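You operate a simulated robot arm through the tools that you are given. There is no shell and no other tool. Be economical: measure what you need, move in short steps, check, and stop when the job is done.

The job below is to be done with a simulated two-armed robot. You get a single attempt, and the scene is never put back.

Task
Switch the hold switch on. Put one of the white sachets from the top of the packing table on the top of the front belt. Put the L job card from the top of the packing table on the back of the mains cabinet and the S job card on the red cabinet top. Take the shut green box and leave it on the top of the middle belt. Take the blue spool on the top of the front belt and put it away on the top of the set-up table. Fetch the black cone from the top of the middle belt and stand it on the top of the front belt. Put the wooden brush on the long white card. Do these in any order. Set down upright: job card, black cone.
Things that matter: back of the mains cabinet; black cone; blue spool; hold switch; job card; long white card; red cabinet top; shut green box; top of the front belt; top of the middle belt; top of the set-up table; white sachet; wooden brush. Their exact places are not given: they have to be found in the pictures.

Only the result counts: the job must be done as asked and must still hold three seconds after the hand-in. Knocking over, shifting, dropping, spilling or breaking anything else fails it.

Robot
Two 6-joint arms with two-finger grippers on one trunk, on a base that drives. Base frame: it is fixed to the floor where the robot stands at the start and does not move with it; the origin is under the middle of the robot, x ahead of it, y to its left, z up; the surface under the hand at the start is at about z = 80. Readings come in cm, rad, newtons and seconds.
The left shoulder is at the start at [7, 14.8, 139.5], the right one opposite. With the tool pointing down near the work surface each hand reaches from about 36 to 64 cm from the robot's upright axis, wherever it stands, measured 20 degrees to its own side. Places, roughly: back of the mains cabinet (13x30 cm) [-14, 290, 84]; black cone [-350, -150, 75]; blue spool (7x7x6 cm) [-130, -90, 60]; hold switch [50, 0, 80]; job card [75, 0, 75]; long white card (30x8x1 cm) [-450, -50, 60]; red cabinet top [330, -200, 90]; shut green box [100, 0, 150]; top of the front belt [-130, -70, 60]; top of the middle belt [-350, -110, 60]; top of the set-up table [70, 160, 80]; white sachet [50, 25, 75]; wooden brush (4x4x16 cm) [-400, 190, 70]. Payload 2.45 kg a hand.
Tool frame (each hand has its own): the origin (TCP) lies between the finger pads and is the grasp point; the fingertips stand 3 cm ahead of it; z points along the fingers, y is the line along which they close. The gripper opens to 10.6 cm. The gripper's body begins 7.9 cm behind the TCP.
Orientation is that of the tool frame in the base frame, as [roll, pitch, yaw] about the fixed x, y, z axes, in that order (R = Rz(yaw) Ry(pitch) Rx(roll)). With the fingers straight down and closing along the base's y, the tool's x points along the base's -x, its y along +y and its z along -z.

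Tools
- The arms move only by the tool step_arm. It takes "left_motion", "right_motion" or both (then of equal length, played together; a hand with none holds still); each is a list of rows, each a list of 7 numbers: the shift along the tool's x, y, z in mm, then the turn, a rotation vector about the tool's x, y, z in rad, then the closure, from 0 (fully open) to 1 (shut). In form: [[dx, dy, dz, wx, wy, wz, fingers], ...]. A call has 1 to 8 rows; each row is the pose to reach, as a shift and turn from the pose commanded when the call began, along the tool's axes at that moment. A row lasts 0.2 s, in which the tool goes at most 5 cm and 0.15 rad; a call with a longer step from one row to the next is refused whole, and so is a gripper value outside its range. Where a pose cannot be reached the arm comes as near as it can. A force on the tool above 40 N (or 10 N above the force at the start of the call, whichever is more), or a blocked arm, ends the call early, and 0.2 s more pass. Each finger travels about 7.2 cm/s and halts on what it meets, pressing with about 39 N; the grip force reading is that of the motor and also rises with nothing between the fingers. The clock runs only during rows and for 0.2 s after the last one: add rows that repeat a pose to give the fingers time. It gives the time, the measured TCP pose, the force on the tool (base axes), the opening and the grip force at its end, in the units of the frame above (readings bear some noise), with the torque about the TCP (base axes, N m) and any sound that the robot's microphone picked up, and new pictures: "views" is both (left out), scene, wrist or none (wrist: the cameras of the hands that moved).
- Cameras (640 x 400 px; columns grow to the right, rows downward): "scene" is now at [13.5, 0.9, 161.52]; the picture's right is [0.07, -1.00, 0.00], its down [-0.66, -0.05, -0.75] and it looks along [0.75, 0.05, -0.66] (base axes); focal length 275 px, centre (320, 200). "left" rides on the left gripper at [7.6, 0.2, -10.6] in its tool frame; the picture's right is [-0.02, 1.00, 0.00], its down [-0.78, -0.02, -0.62] and it looks along [-0.62, -0.01, 0.78] (tool axes); focal length 247 px, centre (320, 200). "right" rides on the right gripper at [7.6, -0.2, -10.6] in its tool frame; the picture's right is [0.02, 1.00, 0.00], its down [-0.78, 0.02, -0.62] and it looks along [-0.62, 0.01, 0.78] (tool axes); focal length 247 px, centre (320, 200).
- slide_trunk(by): slides the trunk up (or, below 0, down) by that many cm; the arms and the scene camera ride with it, the base frame stays. It gives what a move gives, with no picture.
- steer(legs): drives the robot by 1 to 6 legs, each [ahead, left, turn to the left] in cm, cm and rad, along the robot's own axes; the way and the turn of a leg run together, so that a leg with both is an arc; at most 150 cm and 3.142 rad a leg. The arms and the cameras ride along, it lands a little off, and it stops where it bumps. It gives what a move gives, and a new picture of the scene camera.
- turn_head(pan, tilt): turns the head with the scene camera to pan (to the left, within 1.501 rad either way) and tilt (down, from -0.506 to 1.204), counted from straight ahead of the robot. It gives what a move gives, and a new picture of the scene camera.
- probe_pixels(camera, pixels): there is no depth. For up to 12 entries [column, row, z] of the newest picture of that camera ("zoom" is the newest enlarged one), the place [x, y] in the base frame at which the ray of that pixel passes the height z, good to about 0.2 cm. No time passes.
- inspect(camera, box): a new picture of the part [left, top, right, bottom] of that camera's present view, enlarged. No time passes.
- sign_off(): hands the job in; it is judged then, once.

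Go step by step. Measure first, check grasps and placings, and put right what went wrong. The budget is 145 turns and 260 pictures, counting those below and the enlarged ones. Unless the task says otherwise, let go and move clear before handing in.

The tools are called after ">>>" as a command line: name --argument value ..., lists and objects as JSON in quotes. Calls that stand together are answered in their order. step_arm: Moves the arms, as the interface text tells. Its arguments: {"type":"object","properties":{"left_motion":{"type":"array"},"right_motion":{"type":"array"},"views":{"type":"string","enum":["both","scene","wrist","none"]}},"required":[]} The other tools are called the same way: slide_trunk (by) slides the trunk up or down; steer (legs) drives the base; turn_head (pan, tilt) turns the head that bears the scene camera; probe_pixels (camera, pixels) gives the place at which the rays of pixels pass given heights; inspect (camera, box) takes an enlarged picture of a part of a camera's view; sign_off () hands the job in.

At the start:

```text
time_s: 0.0
left_ee_pos: [53.19, 18.66, 99.97]
left_orientation: [3.141, -0.001, 3.142]
left_ft_force: [0.3, 0.0, -0.1]
left_torque: [0.01, 0.03, -0.01]
left_finger_gap: 10.6
left_grasp_force: 0.0
right_ee_pos: [46.2, -26.06, 100.04]
right_orientation: [-3.141, 0.0, 3.141]
right_ft_force: [-0.4, 0.8, -0.1]
right_torque: [-0.03, 0.01, 0.02]
right_finger_gap: 10.59
right_grasp_force: 0.0
trunk travel left (down, up): [-86.8, 7.2]
robot x, y, heading: [0.19, -0.28, 0.001]
head pan, tilt: [0.07, 0.721]
```

scene: 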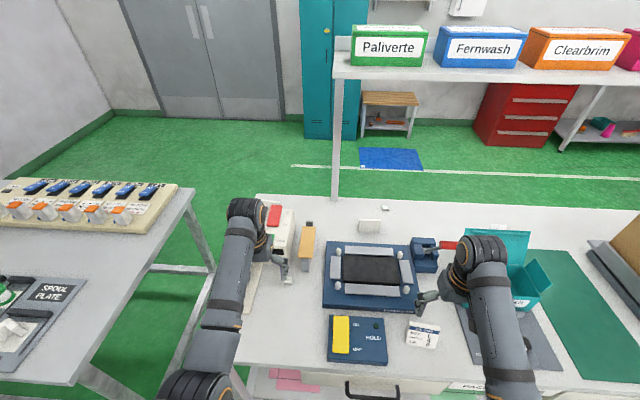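
right: 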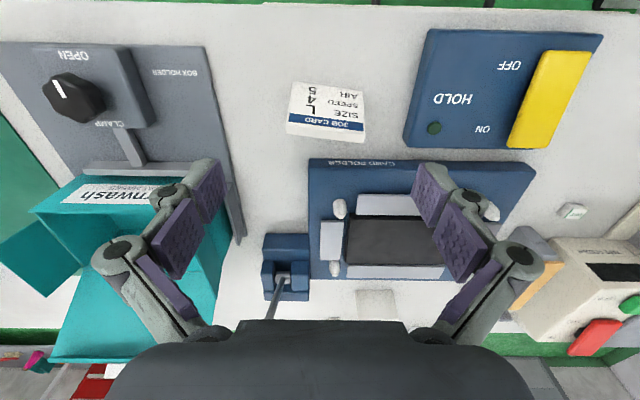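
left: 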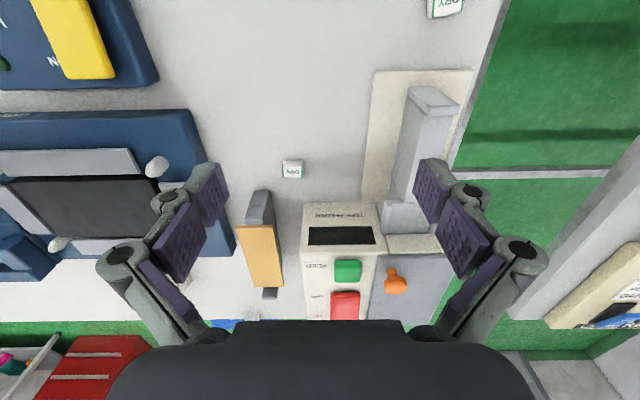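

The first pictures show the hold switch (scene 357,338), the L job card (423,334), sachets (DRY, left wrist 292,169) and the green Paliverte box on a shelf (388,45). I'll enlarge and measure these.

>>> inspect --camera "scene" --box '[220, 180, 480, 400]'

>>> inspect --camera "scene" --box '[320, 0, 640, 200]'

>>> probe_pixels --camera "right" --pixels '[[326, 111, 80], [288, 132, 80], [362, 145, 80], [295, 81, 80], [366, 90, 80], [572, 212, 80], [545, 100, 82], [570, 55, 82], [525, 145, 82], [375, 298, 80]]'

>>> probe_pixels --camera "left" --pixels '[[292, 169, 80], [283, 177, 80], [302, 177, 80], [283, 161, 80], [302, 161, 80], [445, 5, 80], [290, 215, 82]]'

```text
1.82 times, centred on (350, 290) of scene
```

zoom: 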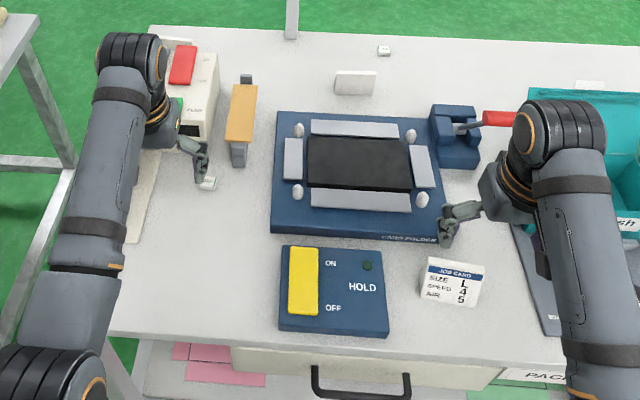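

```text
2.00 times, centred on (480, 100) of scene
```

zoom: 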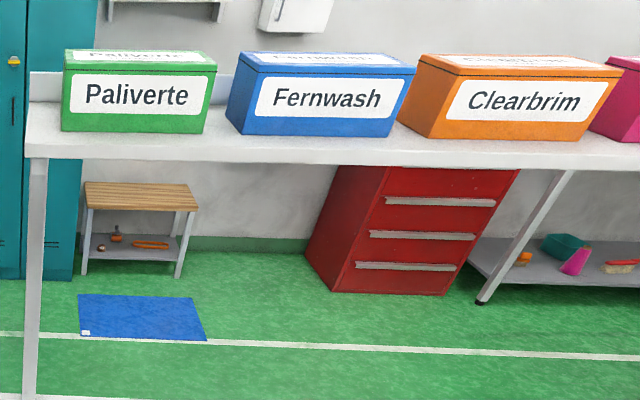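

```text
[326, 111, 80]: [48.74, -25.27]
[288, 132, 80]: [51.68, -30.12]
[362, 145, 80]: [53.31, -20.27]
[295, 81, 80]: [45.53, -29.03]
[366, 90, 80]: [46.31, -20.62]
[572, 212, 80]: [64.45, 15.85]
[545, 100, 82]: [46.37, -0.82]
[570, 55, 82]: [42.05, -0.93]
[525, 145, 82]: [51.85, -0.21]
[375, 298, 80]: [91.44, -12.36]
```

```text
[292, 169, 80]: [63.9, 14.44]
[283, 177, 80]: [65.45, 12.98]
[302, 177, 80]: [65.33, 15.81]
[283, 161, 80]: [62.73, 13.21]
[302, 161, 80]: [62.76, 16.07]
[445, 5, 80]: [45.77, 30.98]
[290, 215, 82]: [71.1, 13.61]
```

The L card may be standing upright; I compare its corners in two cameras, and likewise the other white card (scene 370,226).

>>> probe_pixels --camera "scene" --pixels '[[409, 321, 80], [440, 325, 80], [437, 348, 80], [406, 341, 80], [357, 232, 80], [380, 233, 80], [360, 219, 80], [382, 219, 80], [387, 208, 80], [341, 335, 82], [341, 318, 82], [341, 353, 82]]'

>>> inspect --camera "right" --box '[220, 40, 420, 165]'

>>> inspect --camera "scene" --box '[330, 190, 450, 265]'

>>> inspect --camera "left" --box '[220, 130, 480, 320]'

```text
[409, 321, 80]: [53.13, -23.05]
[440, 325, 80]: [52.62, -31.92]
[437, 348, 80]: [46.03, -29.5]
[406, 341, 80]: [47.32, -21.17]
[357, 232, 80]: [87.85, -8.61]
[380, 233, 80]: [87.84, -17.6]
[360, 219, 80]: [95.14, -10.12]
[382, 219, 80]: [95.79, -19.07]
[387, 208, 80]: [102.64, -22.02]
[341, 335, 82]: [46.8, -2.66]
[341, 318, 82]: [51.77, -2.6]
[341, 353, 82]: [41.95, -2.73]
```

```text
3.20 times, centred on (320, 102) of right
```

zoom: 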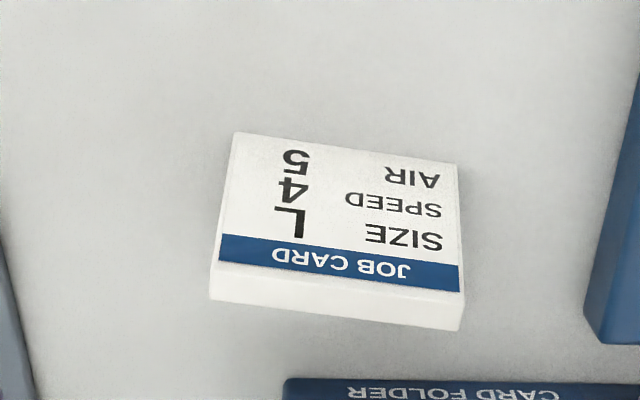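

```text
5.33 times, centred on (390, 228) of scene
```

zoom: 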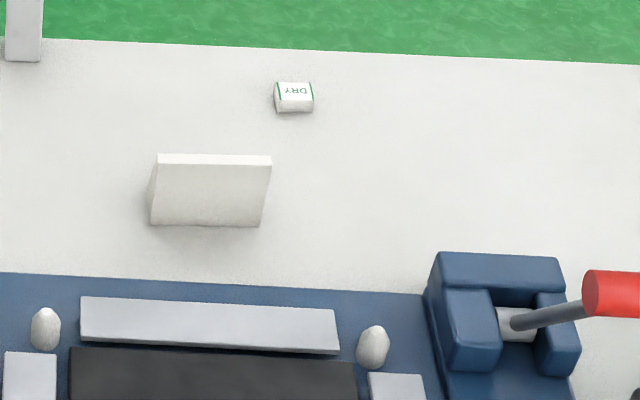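

```text
2.11 times, centred on (350, 225) of left
```

zoom: 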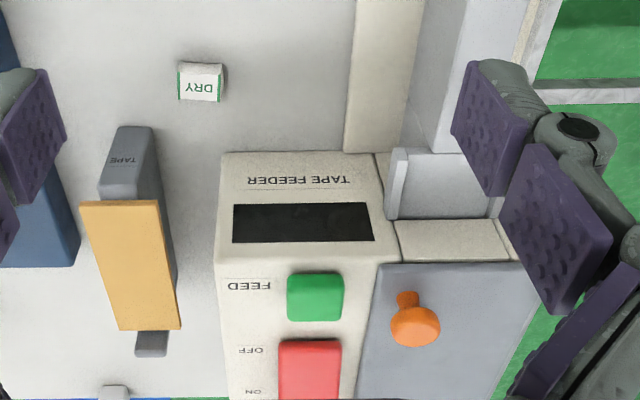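

The yellow rocker's top sits near (46,-2.6,84), with ON at its far end. I bring the closed right hand above the far end; the L card is a sloped stand at about (49,-25).

>>> step_arm --right_motion '[[0, 45, 0, 0, 0, 0, 1], [0, 90, 10, 0, 0, 0, 1], [-10, 135, 30, 0, 0, 0, 1], [-20, 180, 50, 0, 0, 0, 1], [-33, 225, 75, 0, 0, 0, 1], [-36, 234, 95, 0, 0, 0, 1], [-36, 234, 95, 0, 0, 0, 1]]'

```text
refused: row 3 steps farther than a row can; nothing moved
```

>>> step_arm --right_motion '[[0, 40, 0, 0, 0, 0, 1], [0, 80, 10, 0, 0, 0, 1], [-10, 120, 25, 0, 0, 0, 1], [-20, 160, 40, 0, 0, 0, 1], [-30, 200, 60, 0, 0, 0, 1], [-36, 234, 80, 0, 0, 0, 1], [-36, 234, 95, 0, 0, 0, 1], [-36, 234, 95, 0, 0, 0, 1]]'

```text
time_s: 1.1
left_ee_pos: [53.33, 18.63, 99.98]
left_orientation: [3.141, -0.003, 3.141]
left_ft_force: [0.5, 0.0, 0.1]
left_torque: [-0.01, 0.0, 0.0]
left_finger_gap: 10.62
left_grasp_force: 0.2
right_ee_pos: [47.97, -19.15, 93.18]
right_orientation: [-2.957, -0.015, 3.098]
right_ft_force: [0.5, 0.7, 0.6]
right_torque: [0.01, 0.03, 0.0]
right_finger_gap: 0.01
right_grasp_force: 28.5
right hand out of reach, approached as far as the arm can: row 5
trunk travel left (down, up): [-86.8, 7.2]
robot x, y, heading: [0.05, 0.05, -0.004]
head pan, tilt: [0.07, 0.721]
stopped in row 5 (right hand): the arm was blocked; the commanded pose is now the measured one
```

scene: 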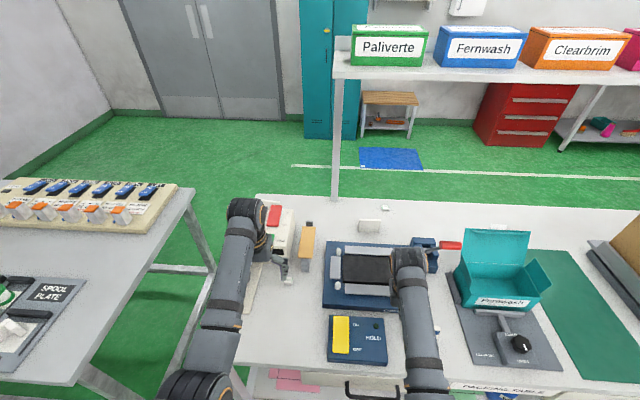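
right: 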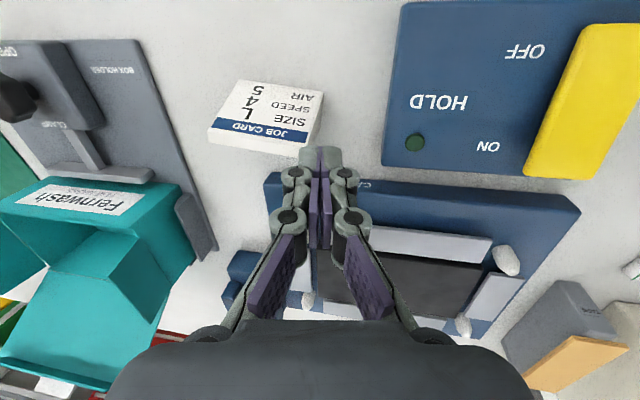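

The right arm stopped at y≈-19, its inner limit, and nothing was touched. The switch will need a base shift, so first I take the L card (right view 265,115; about (48.3,-25.1), top near 86) with the right hand, going above it for a better look.

>>> step_arm --right_motion '[[-1, -20, -15, -0.06, 0, 0.02, 1], [-2, -45, -17, -0.12, 0, 0.04, 0.5], [-3, -64, -17, -0.184, 0, 0.057, 0], [-3, -64, -17, -0.184, 0, 0.057, 0], [-3, -64, -17, -0.184, 0, 0.057, 0]]'

```text
time_s: 2.3
left_ee_pos: [53.19, 18.65, 99.94]
left_orientation: [-3.141, -0.002, 3.141]
left_ft_force: [-1.0, 0.3, 0.4]
left_torque: [0.0, -0.02, 0.01]
left_finger_gap: 10.61
left_grasp_force: 0.1
right_ee_pos: [47.97, -24.76, 95.98]
right_orientation: [3.138, -0.009, 3.043]
right_ft_force: [0.6, 0.0, -0.1]
right_torque: [-0.02, 0.02, 0.0]
right_finger_gap: 10.6
right_grasp_force: 0.0
trunk travel left (down, up): [-86.8, 7.2]
robot x, y, heading: [-0.15, 0.19, -0.003]
head pan, tilt: [0.07, 0.721]
```

scene: 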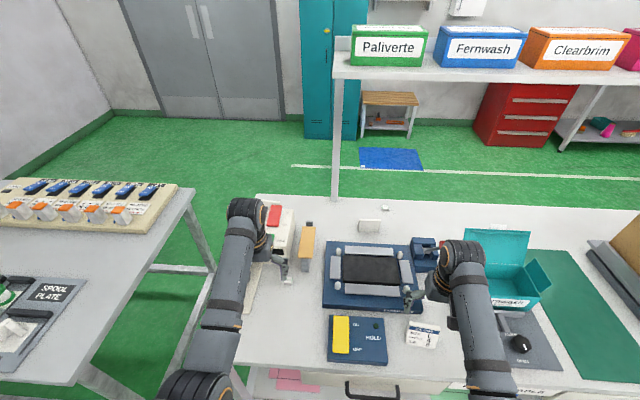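
right: 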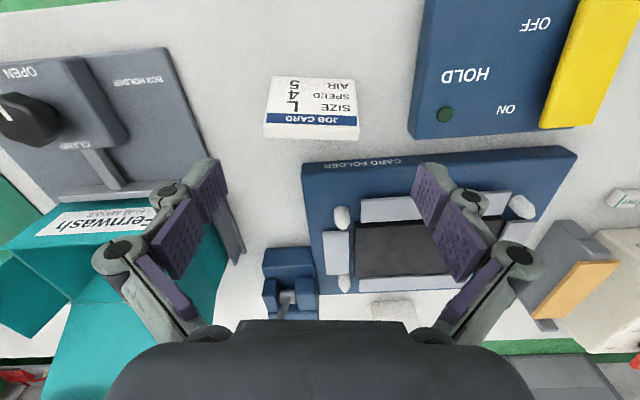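

Card is aligned with the hand now. I probe its corners at plausible heights.

>>> probe_pixels --camera "right" --pixels '[[267, 123, 85], [358, 127, 85], [265, 136, 85], [358, 140, 85], [265, 136, 80], [358, 140, 80], [272, 76, 80], [355, 80, 80]]'

>>> probe_pixels --camera "scene" --pixels '[[409, 320, 85], [440, 325, 85], [437, 348, 80], [406, 342, 80], [409, 320, 86], [440, 325, 86]]'

>>> inspect --camera "right" --box '[240, 55, 400, 155]'

>>> inspect --camera "scene" --box '[380, 300, 460, 350]'

```text
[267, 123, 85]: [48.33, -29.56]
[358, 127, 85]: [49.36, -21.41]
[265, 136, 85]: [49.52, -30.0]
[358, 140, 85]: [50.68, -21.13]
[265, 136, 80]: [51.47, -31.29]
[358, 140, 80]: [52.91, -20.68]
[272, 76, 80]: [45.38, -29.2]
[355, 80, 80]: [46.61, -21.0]
```

```text
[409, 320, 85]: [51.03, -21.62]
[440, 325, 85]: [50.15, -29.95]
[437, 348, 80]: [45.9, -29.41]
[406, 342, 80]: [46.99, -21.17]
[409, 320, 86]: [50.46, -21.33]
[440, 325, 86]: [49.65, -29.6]
```

```text
4.00 times, centred on (320, 105) of right
```

zoom: 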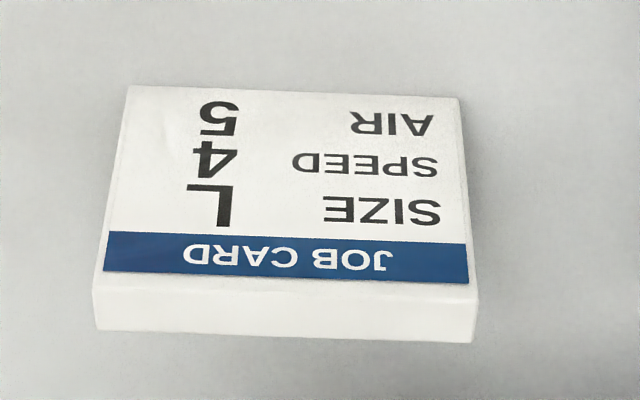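

```text
8.00 times, centred on (420, 325) of scene
```

zoom: 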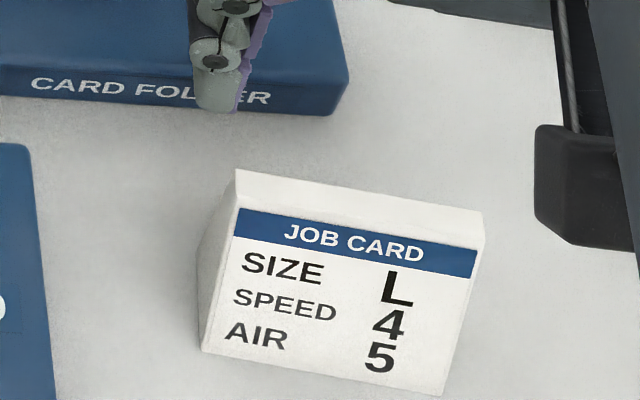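

The wedge card is about 8.3 wide (y -21.2..-29.5) and 5.5 tall. I lower to z≈83.8 with fingers either side and look before closing.

>>> step_arm --right_motion '[[-9, -5, 40, 0, 0, 0, 0], [-9, -5, 80, 0, 0, 0, 0], [-9, -5, 105, 0, 0, 0, 0], [-9, -5, 120, 0, 0, 0, 0]]' --views "wrist"

```text
time_s: 3.3
left_ee_pos: [53.21, 18.63, 99.92]
left_orientation: [-3.14, 0.001, 3.141]
left_ft_force: [0.2, 0.1, -0.5]
left_torque: [0.0, -0.01, 0.01]
left_finger_gap: 10.59
left_grasp_force: 0.0
right_ee_pos: [48.52, -25.72, 83.78]
right_orientation: [3.14, -0.01, 3.043]
right_ft_force: [1.6, -0.2, 0.4]
right_torque: [0.03, -0.05, 0.03]
right_finger_gap: 10.61
right_grasp_force: 0.2
trunk travel left (down, up): [-86.8, 7.2]
robot x, y, heading: [-0.3, -0.2, -0.0]
head pan, tilt: [0.07, 0.721]
```

right: 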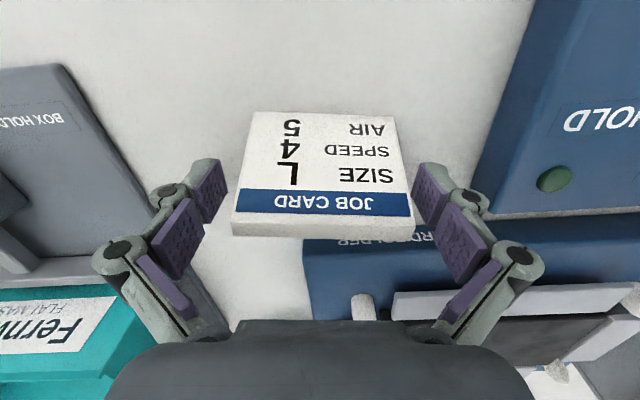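

Fingers straddle the card (pads at 210,190 and 430,190). I close and lift.

>>> step_arm --right_motion '[[0, 0, 0, 0, 0, 0, 0.5], [0, 0, 0, 0, 0, 0, 1], [0, 0, 0, 0, 0, 0, 1], [0, 0, 0, 0, 0, 0, 1], [0, 0, -40, 0, 0, 0, 1], [0, 0, -80, 0, 0, 0, 1], [0, 0, -120, 0, 0, 0, 1]]'

```text
time_s: 4.9
left_ee_pos: [53.23, 18.74, 99.88]
left_orientation: [-3.141, -0.001, 3.141]
left_ft_force: [-0.1, -0.6, -0.1]
left_torque: [-0.02, -0.01, 0.03]
left_finger_gap: 10.59
left_grasp_force: 0.1
right_ee_pos: [48.47, -25.62, 95.99]
right_orientation: [3.141, -0.011, 3.043]
right_ft_force: [0.2, 0.0, -0.6]
right_torque: [-0.02, -0.01, -0.03]
right_finger_gap: 8.13
right_grasp_force: 38.7
trunk travel left (down, up): [-86.8, 7.2]
robot x, y, heading: [-0.31, -0.04, -0.003]
head pan, tilt: [0.07, 0.721]
```

scene: 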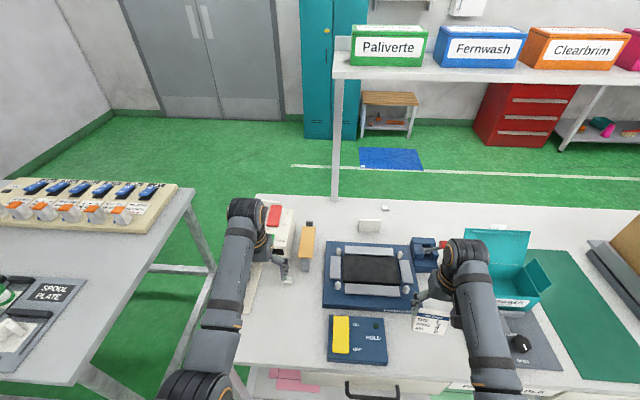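
right: 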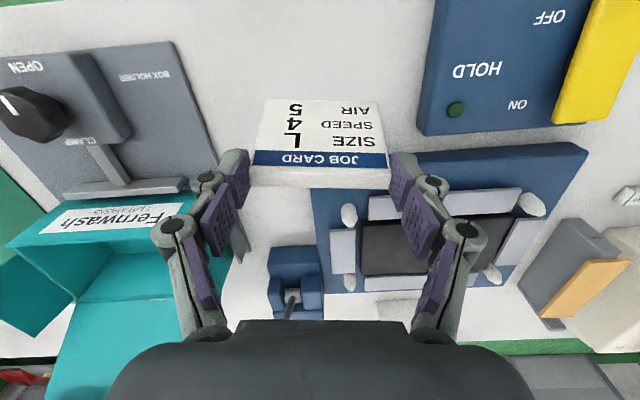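

L card is held (gap 8.13). I lift it more, close the left hand, then shift the base right so the left hand can reach the switch.

>>> step_arm --right_motion '[[0, 0, -40, 0, 0, 0, 1], [0, 0, -80, 0, 0, 0, 1], [0, 0, -100, 0, 0, 0, 1], [0, 0, -100, 0, 0, 0, 1]]' --left_motion '[[0, 0, 0, 0, 0, 0, 1], [0, 0, 0, 0, 0, 0, 1], [0, 0, 0, 0, 0, 0, 1], [0, 0, 0, 0, 0, 0, 1]]' --views "none"

>>> steer --legs '[[0, -20, 0]]'

```text
time_s: 5.9
left_ee_pos: [53.19, 18.77, 100.03]
left_orientation: [3.141, -0.001, 3.14]
left_ft_force: [0.5, -0.9, -0.7]
left_torque: [0.04, -0.03, 0.01]
left_finger_gap: 0.0
left_grasp_force: 27.2
right_ee_pos: [50.45, -26.28, 102.25]
right_orientation: [3.14, -0.008, 3.043]
right_ft_force: [0.8, 1.0, -0.9]
right_torque: [-0.03, 0.02, -0.01]
right_finger_gap: 8.1
right_grasp_force: 38.7
right hand out of reach, approached as far as the arm can: row 2, 3, 4
trunk travel left (down, up): [-86.8, 7.2]
robot x, y, heading: [0.06, -0.36, 0.002]
head pan, tilt: [0.07, 0.721]
```

```text
time_s: 7.5
left_ee_pos: [53.21, -1.34, 99.99]
left_orientation: [-3.14, 0.0, -3.136]
left_ft_force: [-0.5, 0.8, 0.5]
left_torque: [-0.03, 0.0, 0.0]
left_finger_gap: 0.0
left_grasp_force: 28.7
right_ee_pos: [50.63, -46.29, 102.15]
right_orientation: [-3.141, -0.009, 3.046]
right_ft_force: [-0.4, -0.6, -0.6]
right_torque: [0.0, 0.02, 0.01]
right_finger_gap: 8.09
right_grasp_force: 39.7
trunk travel left (down, up): [-86.8, 7.2]
robot x, y, heading: [0.11, -20.43, 0.005]
head pan, tilt: [0.07, 0.721]
```

scene: 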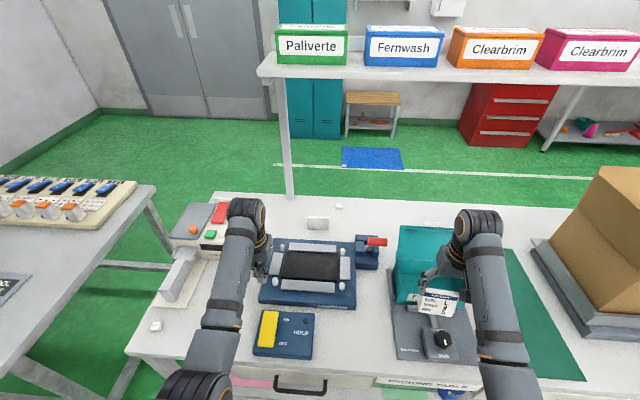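

Left hand is nearly over the switch. I go to (49.5,-2.6) and press down.

>>> step_arm --left_motion '[[37, -12, 0, 0, 0, 0, 1], [37, -12, 45, 0, 0, 0, 1], [37, -12, 90, 0, 0, 0, 1], [37, -12, 115, 0, 0, 0, 1], [37, -12, 125, 0, 0, 0, 1], [37, -12, 135, 0, 0, 0, 1], [37, -12, 145, 0, 0, 0, 1]]'

```text
time_s: 9.0
left_ee_pos: [49.74, -2.71, 87.3]
left_orientation: [3.14, 0.014, -3.138]
left_ft_force: [-9.6, 0.2, 23.8]
left_torque: [-0.03, 0.56, -0.02]
left_finger_gap: 0.59
left_grasp_force: 28.9
right_ee_pos: [50.4, -46.43, 102.32]
right_orientation: [3.138, -0.006, 3.046]
right_ft_force: [0.6, 0.2, -1.2]
right_torque: [-0.01, 0.06, 0.01]
right_finger_gap: 8.11
right_grasp_force: 38.9
trunk travel left (down, up): [-86.8, 7.2]
robot x, y, heading: [-0.08, -20.4, 0.004]
head pan, tilt: [0.07, 0.721]
stopped in row 7 (left hand): the force on the tool passed its limit at 44 N (the readings are from after the stop); the commanded pose is now the measured one
```

scene: 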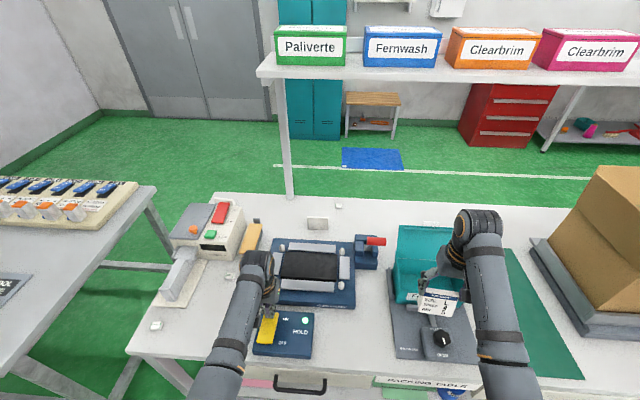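
left: 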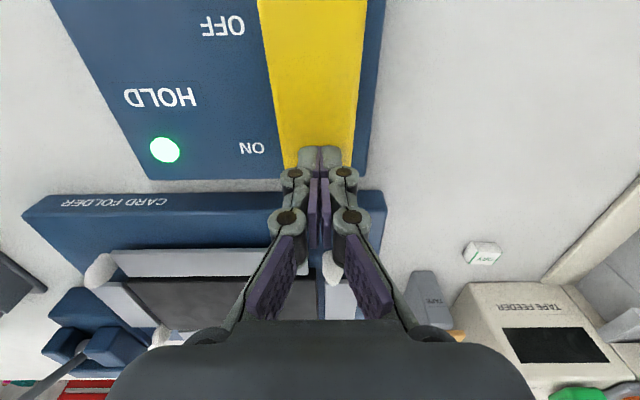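

The lamp is lit green (left view 165,150): hold is on. I lift and drive back left to take the sachet near the table's left edge (scene 156,325).

>>> step_arm --left_motion '[[0, 0, -40, 0, 0, 0, 1], [0, 0, -80, 0, 0, 0, 1], [0, 0, -110, 0, 0, 0, 1], [0, 0, -110, 0, 0, 0, 0.7]]' --views "none"

>>> steer --legs '[[0, 25, 0]]'

>>> inspect --camera "left" --box '[0, 0, 640, 400]'

>>> inspect --camera "scene" --box '[160, 180, 480, 380]'

```text
time_s: 10.0
left_ee_pos: [49.89, -2.37, 98.16]
left_orientation: [3.139, 0.01, -3.135]
left_ft_force: [0.2, 0.0, 0.5]
left_torque: [-0.01, 0.0, -0.01]
left_finger_gap: 3.21
left_grasp_force: 0.2
right_ee_pos: [50.7, -46.37, 102.19]
right_orientation: [3.141, -0.008, 3.046]
right_ft_force: [-0.1, -0.2, -1.1]
right_torque: [0.0, 0.04, 0.02]
right_finger_gap: 8.11
right_grasp_force: 38.5
trunk travel left (down, up): [-86.8, 7.2]
robot x, y, heading: [-0.3, -20.31, 0.004]
head pan, tilt: [0.07, 0.721]
```

```text
time_s: 11.8
left_ee_pos: [49.57, 21.89, 98.15]
left_orientation: [3.138, 0.011, -3.131]
left_ft_force: [-0.1, -0.4, 0.0]
left_torque: [-0.01, 0.02, -0.03]
left_finger_gap: 3.17
left_grasp_force: 0.0
right_ee_pos: [50.77, -22.18, 102.09]
right_orientation: [3.139, -0.009, 3.054]
right_ft_force: [-0.1, -0.6, -0.2]
right_torque: [0.01, 0.0, -0.01]
right_finger_gap: 8.09
right_grasp_force: 38.8
trunk travel left (down, up): [-86.8, 7.2]
robot x, y, heading: [0.24, 3.52, 0.014]
head pan, tilt: [0.07, 0.721]
```

scene: 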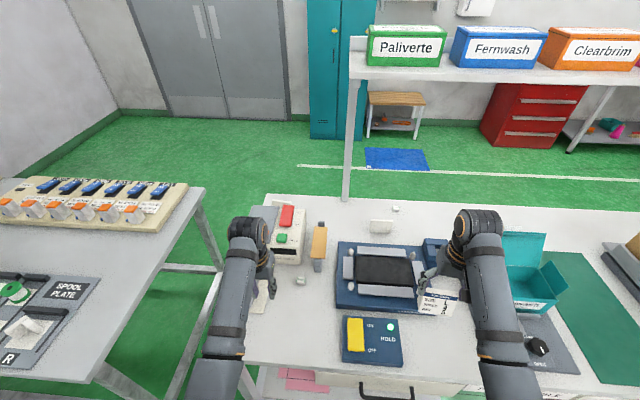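

```text
1.00 times, centred on (320, 200) of left (not enlarged: the box is as wide or as high as the picture)
```

zoom: 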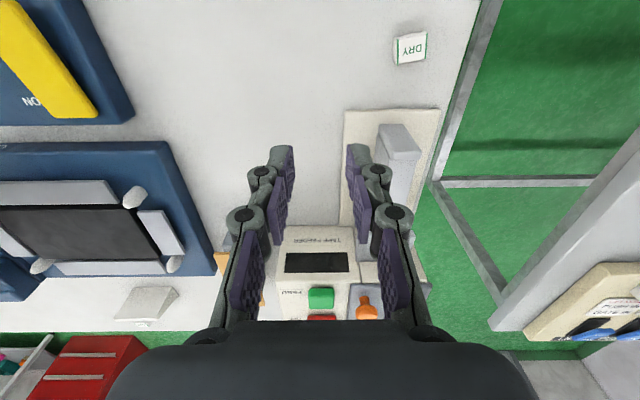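

```text
2.00 times, centred on (320, 280) of scene
```

zoom: 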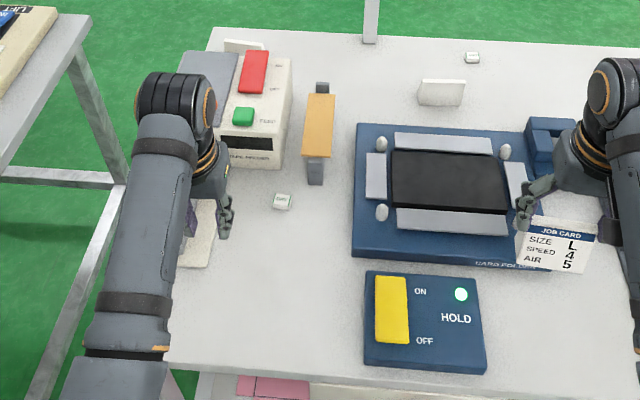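

Sachet is in left view at (410,48). I probe it.

>>> probe_pixels --camera "zoom" --pixels '[[320, 200, 80]]'

>>> inspect --camera "left" --box '[350, 0, 478, 80]'

>>> probe_pixels --camera "left" --pixels '[[396, 39, 81.5], [427, 34, 81.5], [397, 63, 81.5], [424, 59, 81.5], [397, 64, 80], [424, 60, 80], [410, 48, 81]]'

```text
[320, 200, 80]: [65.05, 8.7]
```

```text
5.00 times, centred on (414, 40) of left
```

zoom: 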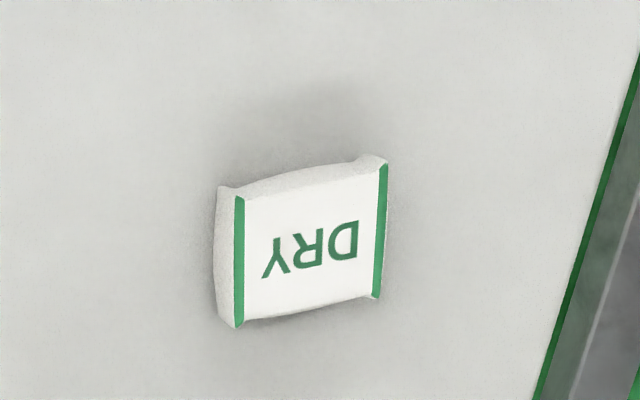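

```text
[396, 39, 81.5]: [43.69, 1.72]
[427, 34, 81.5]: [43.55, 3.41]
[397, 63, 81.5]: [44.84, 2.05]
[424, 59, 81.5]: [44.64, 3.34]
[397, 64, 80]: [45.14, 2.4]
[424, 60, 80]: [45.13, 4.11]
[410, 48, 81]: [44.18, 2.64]
```

The plain left picture was stale, so I use the zoom instead.

>>> probe_pixels --camera "zoom" --pixels '[[236, 195, 81.5], [386, 165, 81.5], [238, 325, 81.5], [378, 298, 81.5], [220, 190, 80], [222, 318, 80], [310, 250, 81]]'

```text
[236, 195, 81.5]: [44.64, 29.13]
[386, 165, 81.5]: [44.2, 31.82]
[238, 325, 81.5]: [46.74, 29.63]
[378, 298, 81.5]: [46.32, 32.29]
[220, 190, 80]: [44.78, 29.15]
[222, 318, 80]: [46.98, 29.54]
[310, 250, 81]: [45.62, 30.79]
```

Sachet centre is about (45.5,30.7), turned about 0.19. I move over it and come partway down.

>>> step_arm --left_motion '[[20, 40, 0, 0, 0, -0.1, 0.55], [40, 80, 0, 0, 0, -0.19, 0.55], [40, 88, 40, 0, 0, -0.19, 0.55], [40, 88, 80, 0, 0, -0.19, 0.55]]' --views "wrist"

```text
time_s: 12.8
left_ee_pos: [45.61, 30.6, 89.83]
left_orientation: [-3.141, 0.011, -2.939]
left_ft_force: [0.0, 0.5, 0.5]
left_torque: [0.01, -0.04, 0.01]
left_finger_gap: 4.79
left_grasp_force: 0.1
right_ee_pos: [50.67, -22.18, 102.32]
right_orientation: [3.141, -0.008, 3.052]
right_ft_force: [-0.6, 0.3, -0.5]
right_torque: [0.02, 0.02, -0.04]
right_finger_gap: 8.1
right_grasp_force: 39.0
trunk travel left (down, up): [-86.8, 7.2]
robot x, y, heading: [-0.06, 3.8, 0.009]
head pan, tilt: [0.07, 0.721]
```

left: 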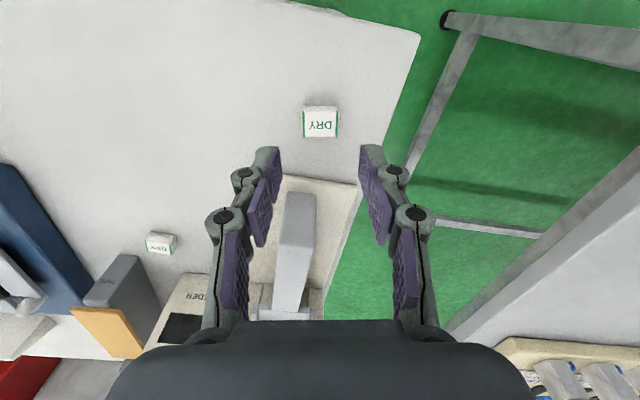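

Aligned (sachet centred at 320,121). I descend, close, and lift.

>>> step_arm --left_motion '[[0, 0, 40, 0, 0, 0, 0.55], [0, 0, 64, 0, 0, 0, 0.55], [0, 0, 64, 0, 0, 0, 0.75], [0, 0, 64, 0, 0, 0, 1], [0, 0, 64, 0, 0, 0, 1], [0, 0, 40, 0, 0, 0, 1], [0, 0, 0, 0, 0, 0, 1], [0, 0, -40, 0, 0, 0, 1]]' --views "wrist"

```text
time_s: 14.6
left_ee_pos: [45.52, 30.69, 94.19]
left_orientation: [-3.14, 0.01, -2.94]
left_ft_force: [-0.2, -0.3, 0.1]
left_torque: [0.0, 0.04, 0.0]
left_finger_gap: 3.02
left_grasp_force: 39.1
right_ee_pos: [50.65, -22.18, 102.17]
right_orientation: [3.139, -0.008, 3.053]
right_ft_force: [-0.1, -0.8, -0.3]
right_torque: [0.02, 0.0, -0.03]
right_finger_gap: 8.08
right_grasp_force: 39.4
trunk travel left (down, up): [-86.8, 7.2]
robot x, y, heading: [-0.28, 3.66, 0.011]
head pan, tilt: [0.07, 0.721]
```

left: 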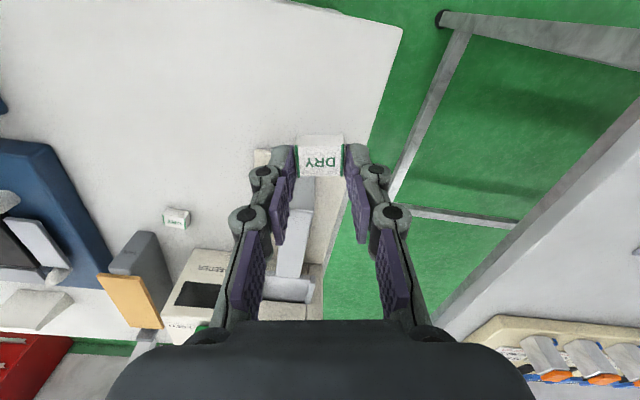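

Sachet held (gap 3.02). I look left and right to plan the drive.

>>> turn_head --pan 1.5 --tilt 0.35

>>> turn_head --pan -1.5 --tilt 0.35

```text
time_s: 16.1
left_ee_pos: [45.6, 30.76, 94.0]
left_orientation: [-3.141, 0.011, -2.941]
left_ft_force: [0.3, 0.3, -0.4]
left_torque: [0.0, -0.01, -0.03]
left_finger_gap: 3.0
left_grasp_force: 39.5
right_ee_pos: [50.63, -21.99, 102.17]
right_orientation: [3.139, -0.01, 3.053]
right_ft_force: [-0.4, 0.7, -0.7]
right_torque: [0.01, 0.0, 0.0]
right_finger_gap: 8.1
right_grasp_force: 39.3
trunk travel left (down, up): [-86.8, 7.2]
robot x, y, heading: [0.07, 3.58, 0.007]
head pan, tilt: [1.499, 0.351]
```

scene: 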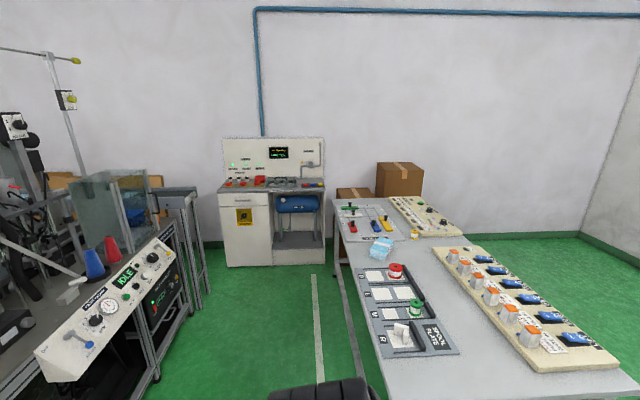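

```text
time_s: 18.7
left_ee_pos: [45.61, 30.91, 94.05]
left_orientation: [3.141, 0.011, -2.941]
left_ft_force: [0.3, 0.2, 0.2]
left_torque: [-0.01, -0.02, -0.04]
left_finger_gap: 3.0
left_grasp_force: 39.3
right_ee_pos: [50.53, -22.13, 102.09]
right_orientation: [3.14, -0.009, 3.053]
right_ft_force: [-0.2, 0.1, -0.9]
right_torque: [0.02, 0.02, 0.02]
right_finger_gap: 8.08
right_grasp_force: 39.0
trunk travel left (down, up): [-86.8, 7.2]
robot x, y, heading: [-0.69, 3.49, 0.01]
head pan, tilt: [-1.499, 0.351]
```

scene: 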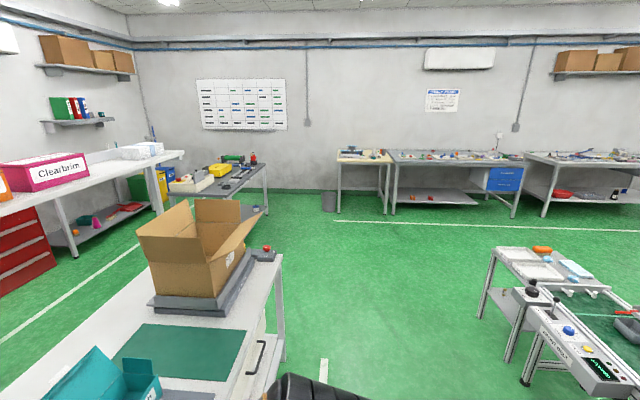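

I measure what lies behind-right (the machine at right edge of the latest picture) before driving.

>>> probe_pixels --camera "scene" --pixels '[[525, 383, 0], [482, 316, 0], [600, 375, 70], [515, 290, 70], [500, 250, 60], [560, 248, 60], [620, 310, 60], [322, 365, 0]]'

>>> inspect --camera "scene" --box '[460, 220, 640, 400]'

>>> turn_head --pan 1.5 --tilt 0.7

```text
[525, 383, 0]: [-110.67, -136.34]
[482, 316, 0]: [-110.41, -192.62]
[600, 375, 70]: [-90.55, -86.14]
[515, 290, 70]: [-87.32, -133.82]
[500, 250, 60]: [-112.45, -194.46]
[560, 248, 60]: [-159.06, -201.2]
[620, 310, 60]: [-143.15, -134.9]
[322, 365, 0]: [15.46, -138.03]
```

```text
2.22 times, centred on (550, 310) of scene
```

zoom: 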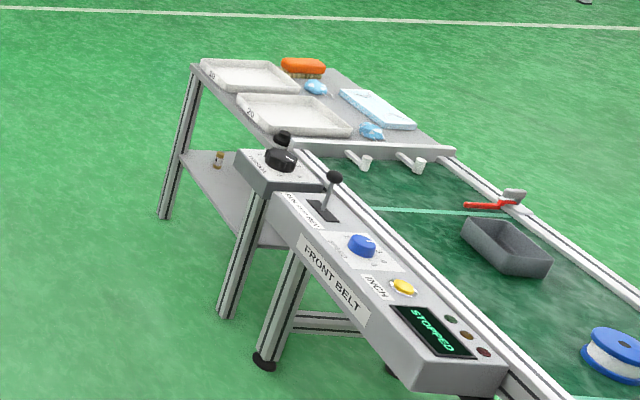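

```text
time_s: 21.3
left_ee_pos: [45.58, 30.82, 94.11]
left_orientation: [3.141, 0.011, -2.942]
left_ft_force: [-0.3, 0.0, 0.0]
left_torque: [0.04, -0.02, 0.02]
left_finger_gap: 3.04
left_grasp_force: 39.3
right_ee_pos: [50.65, -22.18, 102.12]
right_orientation: [3.14, -0.009, 3.053]
right_ft_force: [0.3, -0.4, -1.2]
right_torque: [0.03, 0.0, -0.01]
right_finger_gap: 8.11
right_grasp_force: 39.5
trunk travel left (down, up): [-86.8, 7.2]
robot x, y, heading: [-0.23, 3.13, 0.012]
head pan, tilt: [1.499, 0.7]
```

scene: 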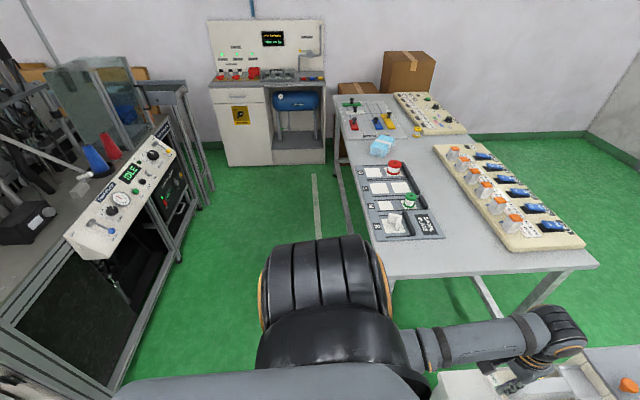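

I check the left machine's extents in this picture, then drive.

>>> probe_pixels --camera "scene" --pixels '[[130, 375, 0], [212, 200, 0], [75, 245, 90], [185, 150, 90], [160, 80, 100], [315, 180, 0], [320, 240, 0], [230, 163, 0], [325, 163, 0], [380, 270, 80], [590, 265, 80], [335, 97, 80]]'

>>> steer --legs '[[-45, 0, 0], [0, 0, -1.57]]'

>>> turn_head --pan -1.2 --tilt 0.6

```text
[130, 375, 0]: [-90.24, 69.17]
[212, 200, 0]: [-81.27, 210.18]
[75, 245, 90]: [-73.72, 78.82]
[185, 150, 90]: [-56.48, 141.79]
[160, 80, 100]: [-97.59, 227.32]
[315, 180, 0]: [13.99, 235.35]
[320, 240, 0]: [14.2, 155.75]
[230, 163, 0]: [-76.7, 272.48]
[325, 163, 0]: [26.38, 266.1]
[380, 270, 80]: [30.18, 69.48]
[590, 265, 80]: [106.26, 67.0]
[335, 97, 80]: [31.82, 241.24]
```

```text
time_s: 28.0
left_ee_pos: [-22.22, -43.57, 94.09]
left_orientation: [-3.141, 0.01, 1.728]
left_ft_force: [0.2, 0.3, 0.7]
left_torque: [0.01, -0.02, -0.03]
left_finger_gap: 3.01
left_grasp_force: 39.1
right_ee_pos: [-75.26, -46.52, 102.14]
right_orientation: [3.139, -0.009, 1.438]
right_ft_force: [-0.9, 0.2, -0.3]
right_torque: [0.0, 0.01, 0.02]
right_finger_gap: 8.1
right_grasp_force: 39.2
trunk travel left (down, up): [-86.8, 7.2]
robot x, y, heading: [-47.54, 3.31, -1.603]
head pan, tilt: [1.499, 0.7]
```

scene: 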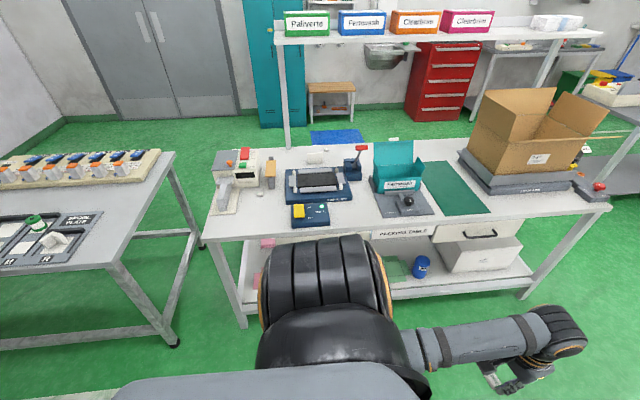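

```text
time_s: 30.4
left_ee_pos: [-22.1, -43.76, 94.12]
left_orientation: [-3.141, 0.009, 1.729]
left_ft_force: [0.5, -0.2, -0.4]
left_torque: [0.0, -0.01, -0.01]
left_finger_gap: 3.01
left_grasp_force: 38.6
right_ee_pos: [-75.24, -46.53, 102.07]
right_orientation: [3.14, -0.01, 1.436]
right_ft_force: [0.0, -0.5, 0.0]
right_torque: [0.01, -0.03, 0.03]
right_finger_gap: 8.09
right_grasp_force: 39.4
trunk travel left (down, up): [-86.8, 7.2]
robot x, y, heading: [-47.49, 2.9, -1.603]
head pan, tilt: [-1.201, 0.6]
```

scene: 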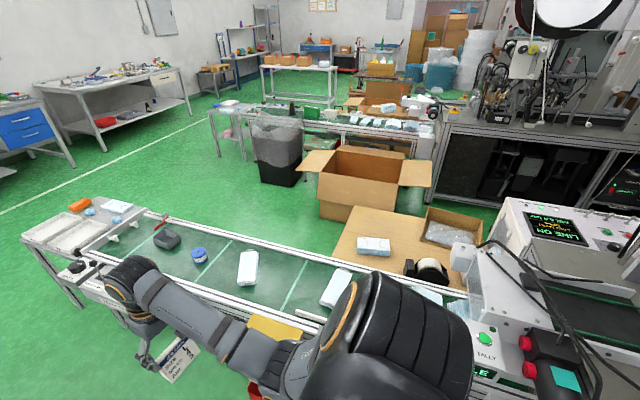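

The front belt lies along y with the blue spool at (199,255). I enlarge and measure it.

>>> inspect --camera "scene" --box '[20, 190, 340, 390]'

>>> probe_pixels --camera "scene" --pixels '[[199, 262, 60], [168, 243, 60], [105, 245, 60], [300, 335, 60], [140, 212, 62], [320, 265, 62], [247, 272, 60], [225, 300, 60], [160, 260, 60], [215, 235, 60], [46, 270, 0], [100, 290, 65]]'

>>> inspect --camera "scene" --box '[200, 20, 460, 180]'

```text
2.00 times, centred on (180, 290) of scene
```

zoom: 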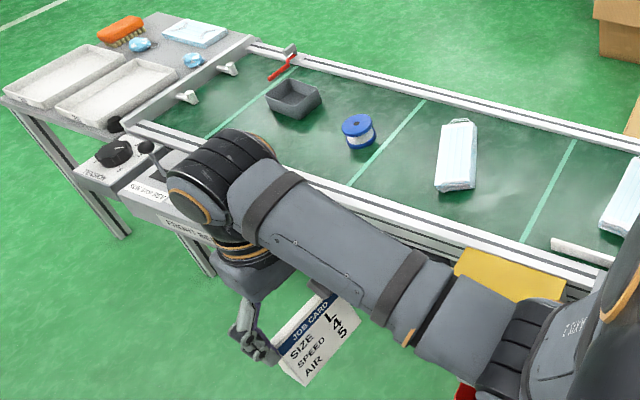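

```text
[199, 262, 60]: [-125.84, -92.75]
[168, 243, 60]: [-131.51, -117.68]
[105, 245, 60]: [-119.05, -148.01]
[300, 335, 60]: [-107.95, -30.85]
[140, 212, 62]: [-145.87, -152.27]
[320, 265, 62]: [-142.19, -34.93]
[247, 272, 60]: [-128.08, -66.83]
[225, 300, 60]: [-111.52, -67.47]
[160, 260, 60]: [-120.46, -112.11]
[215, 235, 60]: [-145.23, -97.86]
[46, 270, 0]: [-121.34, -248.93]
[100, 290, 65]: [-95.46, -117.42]
```

```text
2.46 times, centred on (330, 100) of scene
```

zoom: 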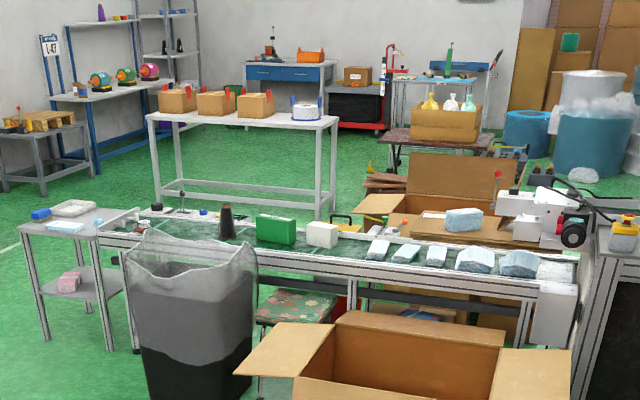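

I check obstacles near the belt's near side: the yellow tray (275,325), the panel end (250,320 in zoom), plus the floor beyond the belt.

>>> probe_pixels --camera "scene" --pixels '[[250, 318, 60], [302, 328, 60], [245, 340, 50], [300, 347, 50], [258, 395, 40], [335, 262, 60], [318, 218, 0], [280, 188, 0], [215, 158, 0], [480, 380, 70], [240, 300, 62], [125, 300, 65]]'

>>> inspect --camera "scene" --box '[150, 270, 470, 400]'

```text
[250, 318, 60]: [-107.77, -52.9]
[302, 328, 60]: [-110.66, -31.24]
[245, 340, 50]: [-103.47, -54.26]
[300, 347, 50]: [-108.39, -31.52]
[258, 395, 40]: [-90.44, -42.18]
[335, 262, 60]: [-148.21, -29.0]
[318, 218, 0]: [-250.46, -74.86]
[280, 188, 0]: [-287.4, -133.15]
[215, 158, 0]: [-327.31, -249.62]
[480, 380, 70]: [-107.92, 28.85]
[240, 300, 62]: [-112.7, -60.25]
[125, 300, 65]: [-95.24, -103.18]
```

```text
2.00 times, centred on (310, 335) of scene
```

zoom: 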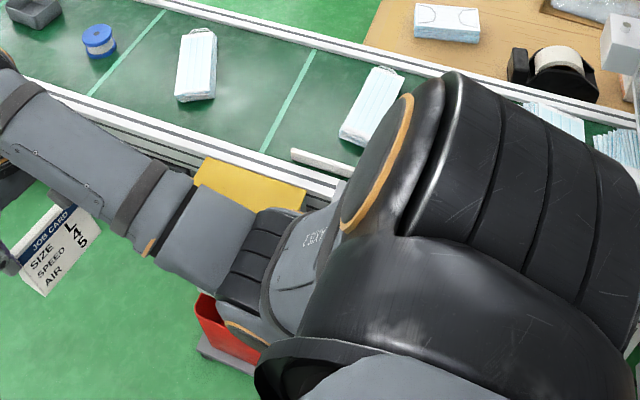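

The far side of the front belt (x≈-180, y≈-95) has free floor, so I'll drive round the end table (ends y≈-200) and face the belt from there.

>>> steer --legs '[[0, 0, 0.032], [150, 0, 0], [94, 0, 0], [0, -138, 0]]'

>>> turn_head --pan 1.4 --tilt 0.5

>>> turn_head --pan -1.4 --tilt 0.5

```text
time_s: 49.3
left_ee_pos: [-145.72, -297.82, 94.09]
left_orientation: [3.141, 0.009, 1.836]
left_ft_force: [0.7, 0.3, -0.1]
left_torque: [0.01, 0.01, -0.02]
left_finger_gap: 3.02
left_grasp_force: 39.1
right_ee_pos: [-198.27, -306.23, 102.19]
right_orientation: [3.138, -0.008, 1.546]
right_ft_force: [0.1, 0.3, 0.3]
right_torque: [0.02, -0.04, -0.01]
right_finger_gap: 8.09
right_grasp_force: 38.7
trunk travel left (down, up): [-86.8, 7.2]
robot x, y, heading: [-175.81, -253.99, -1.499]
head pan, tilt: [-1.201, 0.6]
```

scene: 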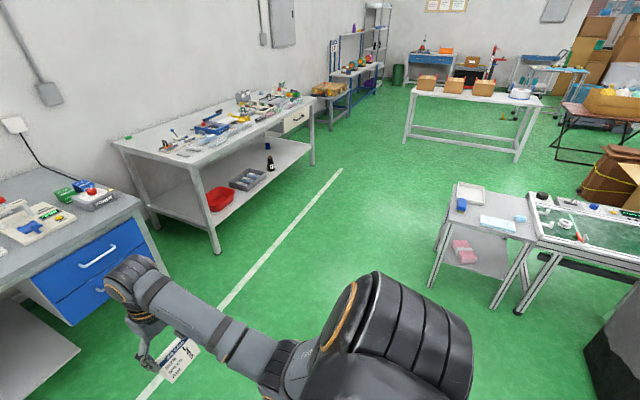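

```text
time_s: 51.7
left_ee_pos: [-145.9, -297.79, 94.21]
left_orientation: [3.141, 0.009, 1.836]
left_ft_force: [-0.5, 0.4, 0.3]
left_torque: [0.03, -0.01, -0.01]
left_finger_gap: 3.02
left_grasp_force: 39.3
right_ee_pos: [-198.17, -306.11, 102.14]
right_orientation: [3.14, -0.01, 1.546]
right_ft_force: [0.0, -0.1, -0.9]
right_torque: [0.03, -0.01, -0.02]
right_finger_gap: 8.08
right_grasp_force: 38.9
trunk travel left (down, up): [-86.8, 7.2]
robot x, y, heading: [-175.72, -253.97, -1.495]
head pan, tilt: [1.4, 0.499]
```

scene: 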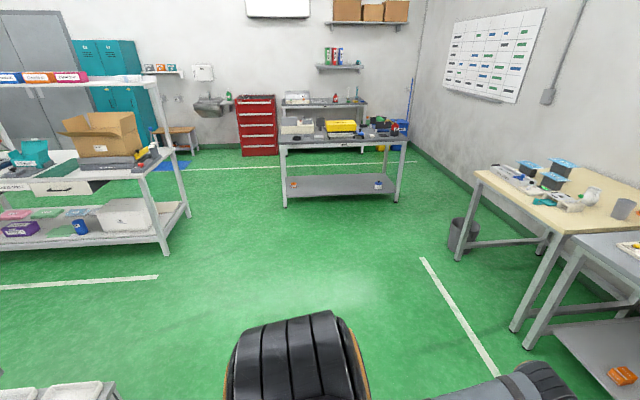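

```text
time_s: 54.1
left_ee_pos: [-145.82, -297.68, 94.16]
left_orientation: [3.141, 0.011, 1.837]
left_ft_force: [-0.6, -0.1, -0.6]
left_torque: [-0.02, 0.02, 0.01]
left_finger_gap: 3.02
left_grasp_force: 39.4
right_ee_pos: [-198.3, -306.24, 102.2]
right_orientation: [3.14, -0.009, 1.547]
right_ft_force: [0.7, -0.9, -1.2]
right_torque: [-0.01, 0.01, -0.01]
right_finger_gap: 8.08
right_grasp_force: 38.9
trunk travel left (down, up): [-86.8, 7.2]
robot x, y, heading: [-175.79, -254.15, -1.49]
head pan, tilt: [-1.4, 0.499]
```

scene: 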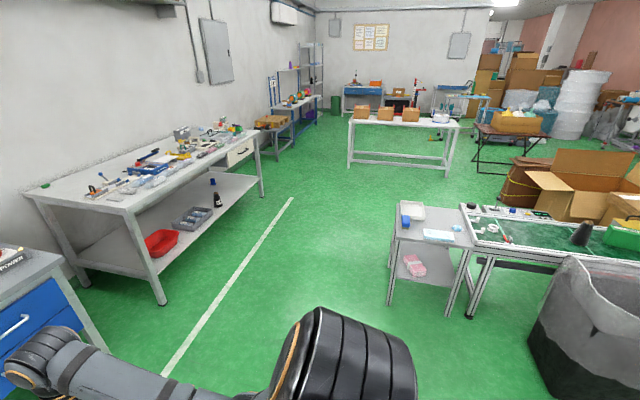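

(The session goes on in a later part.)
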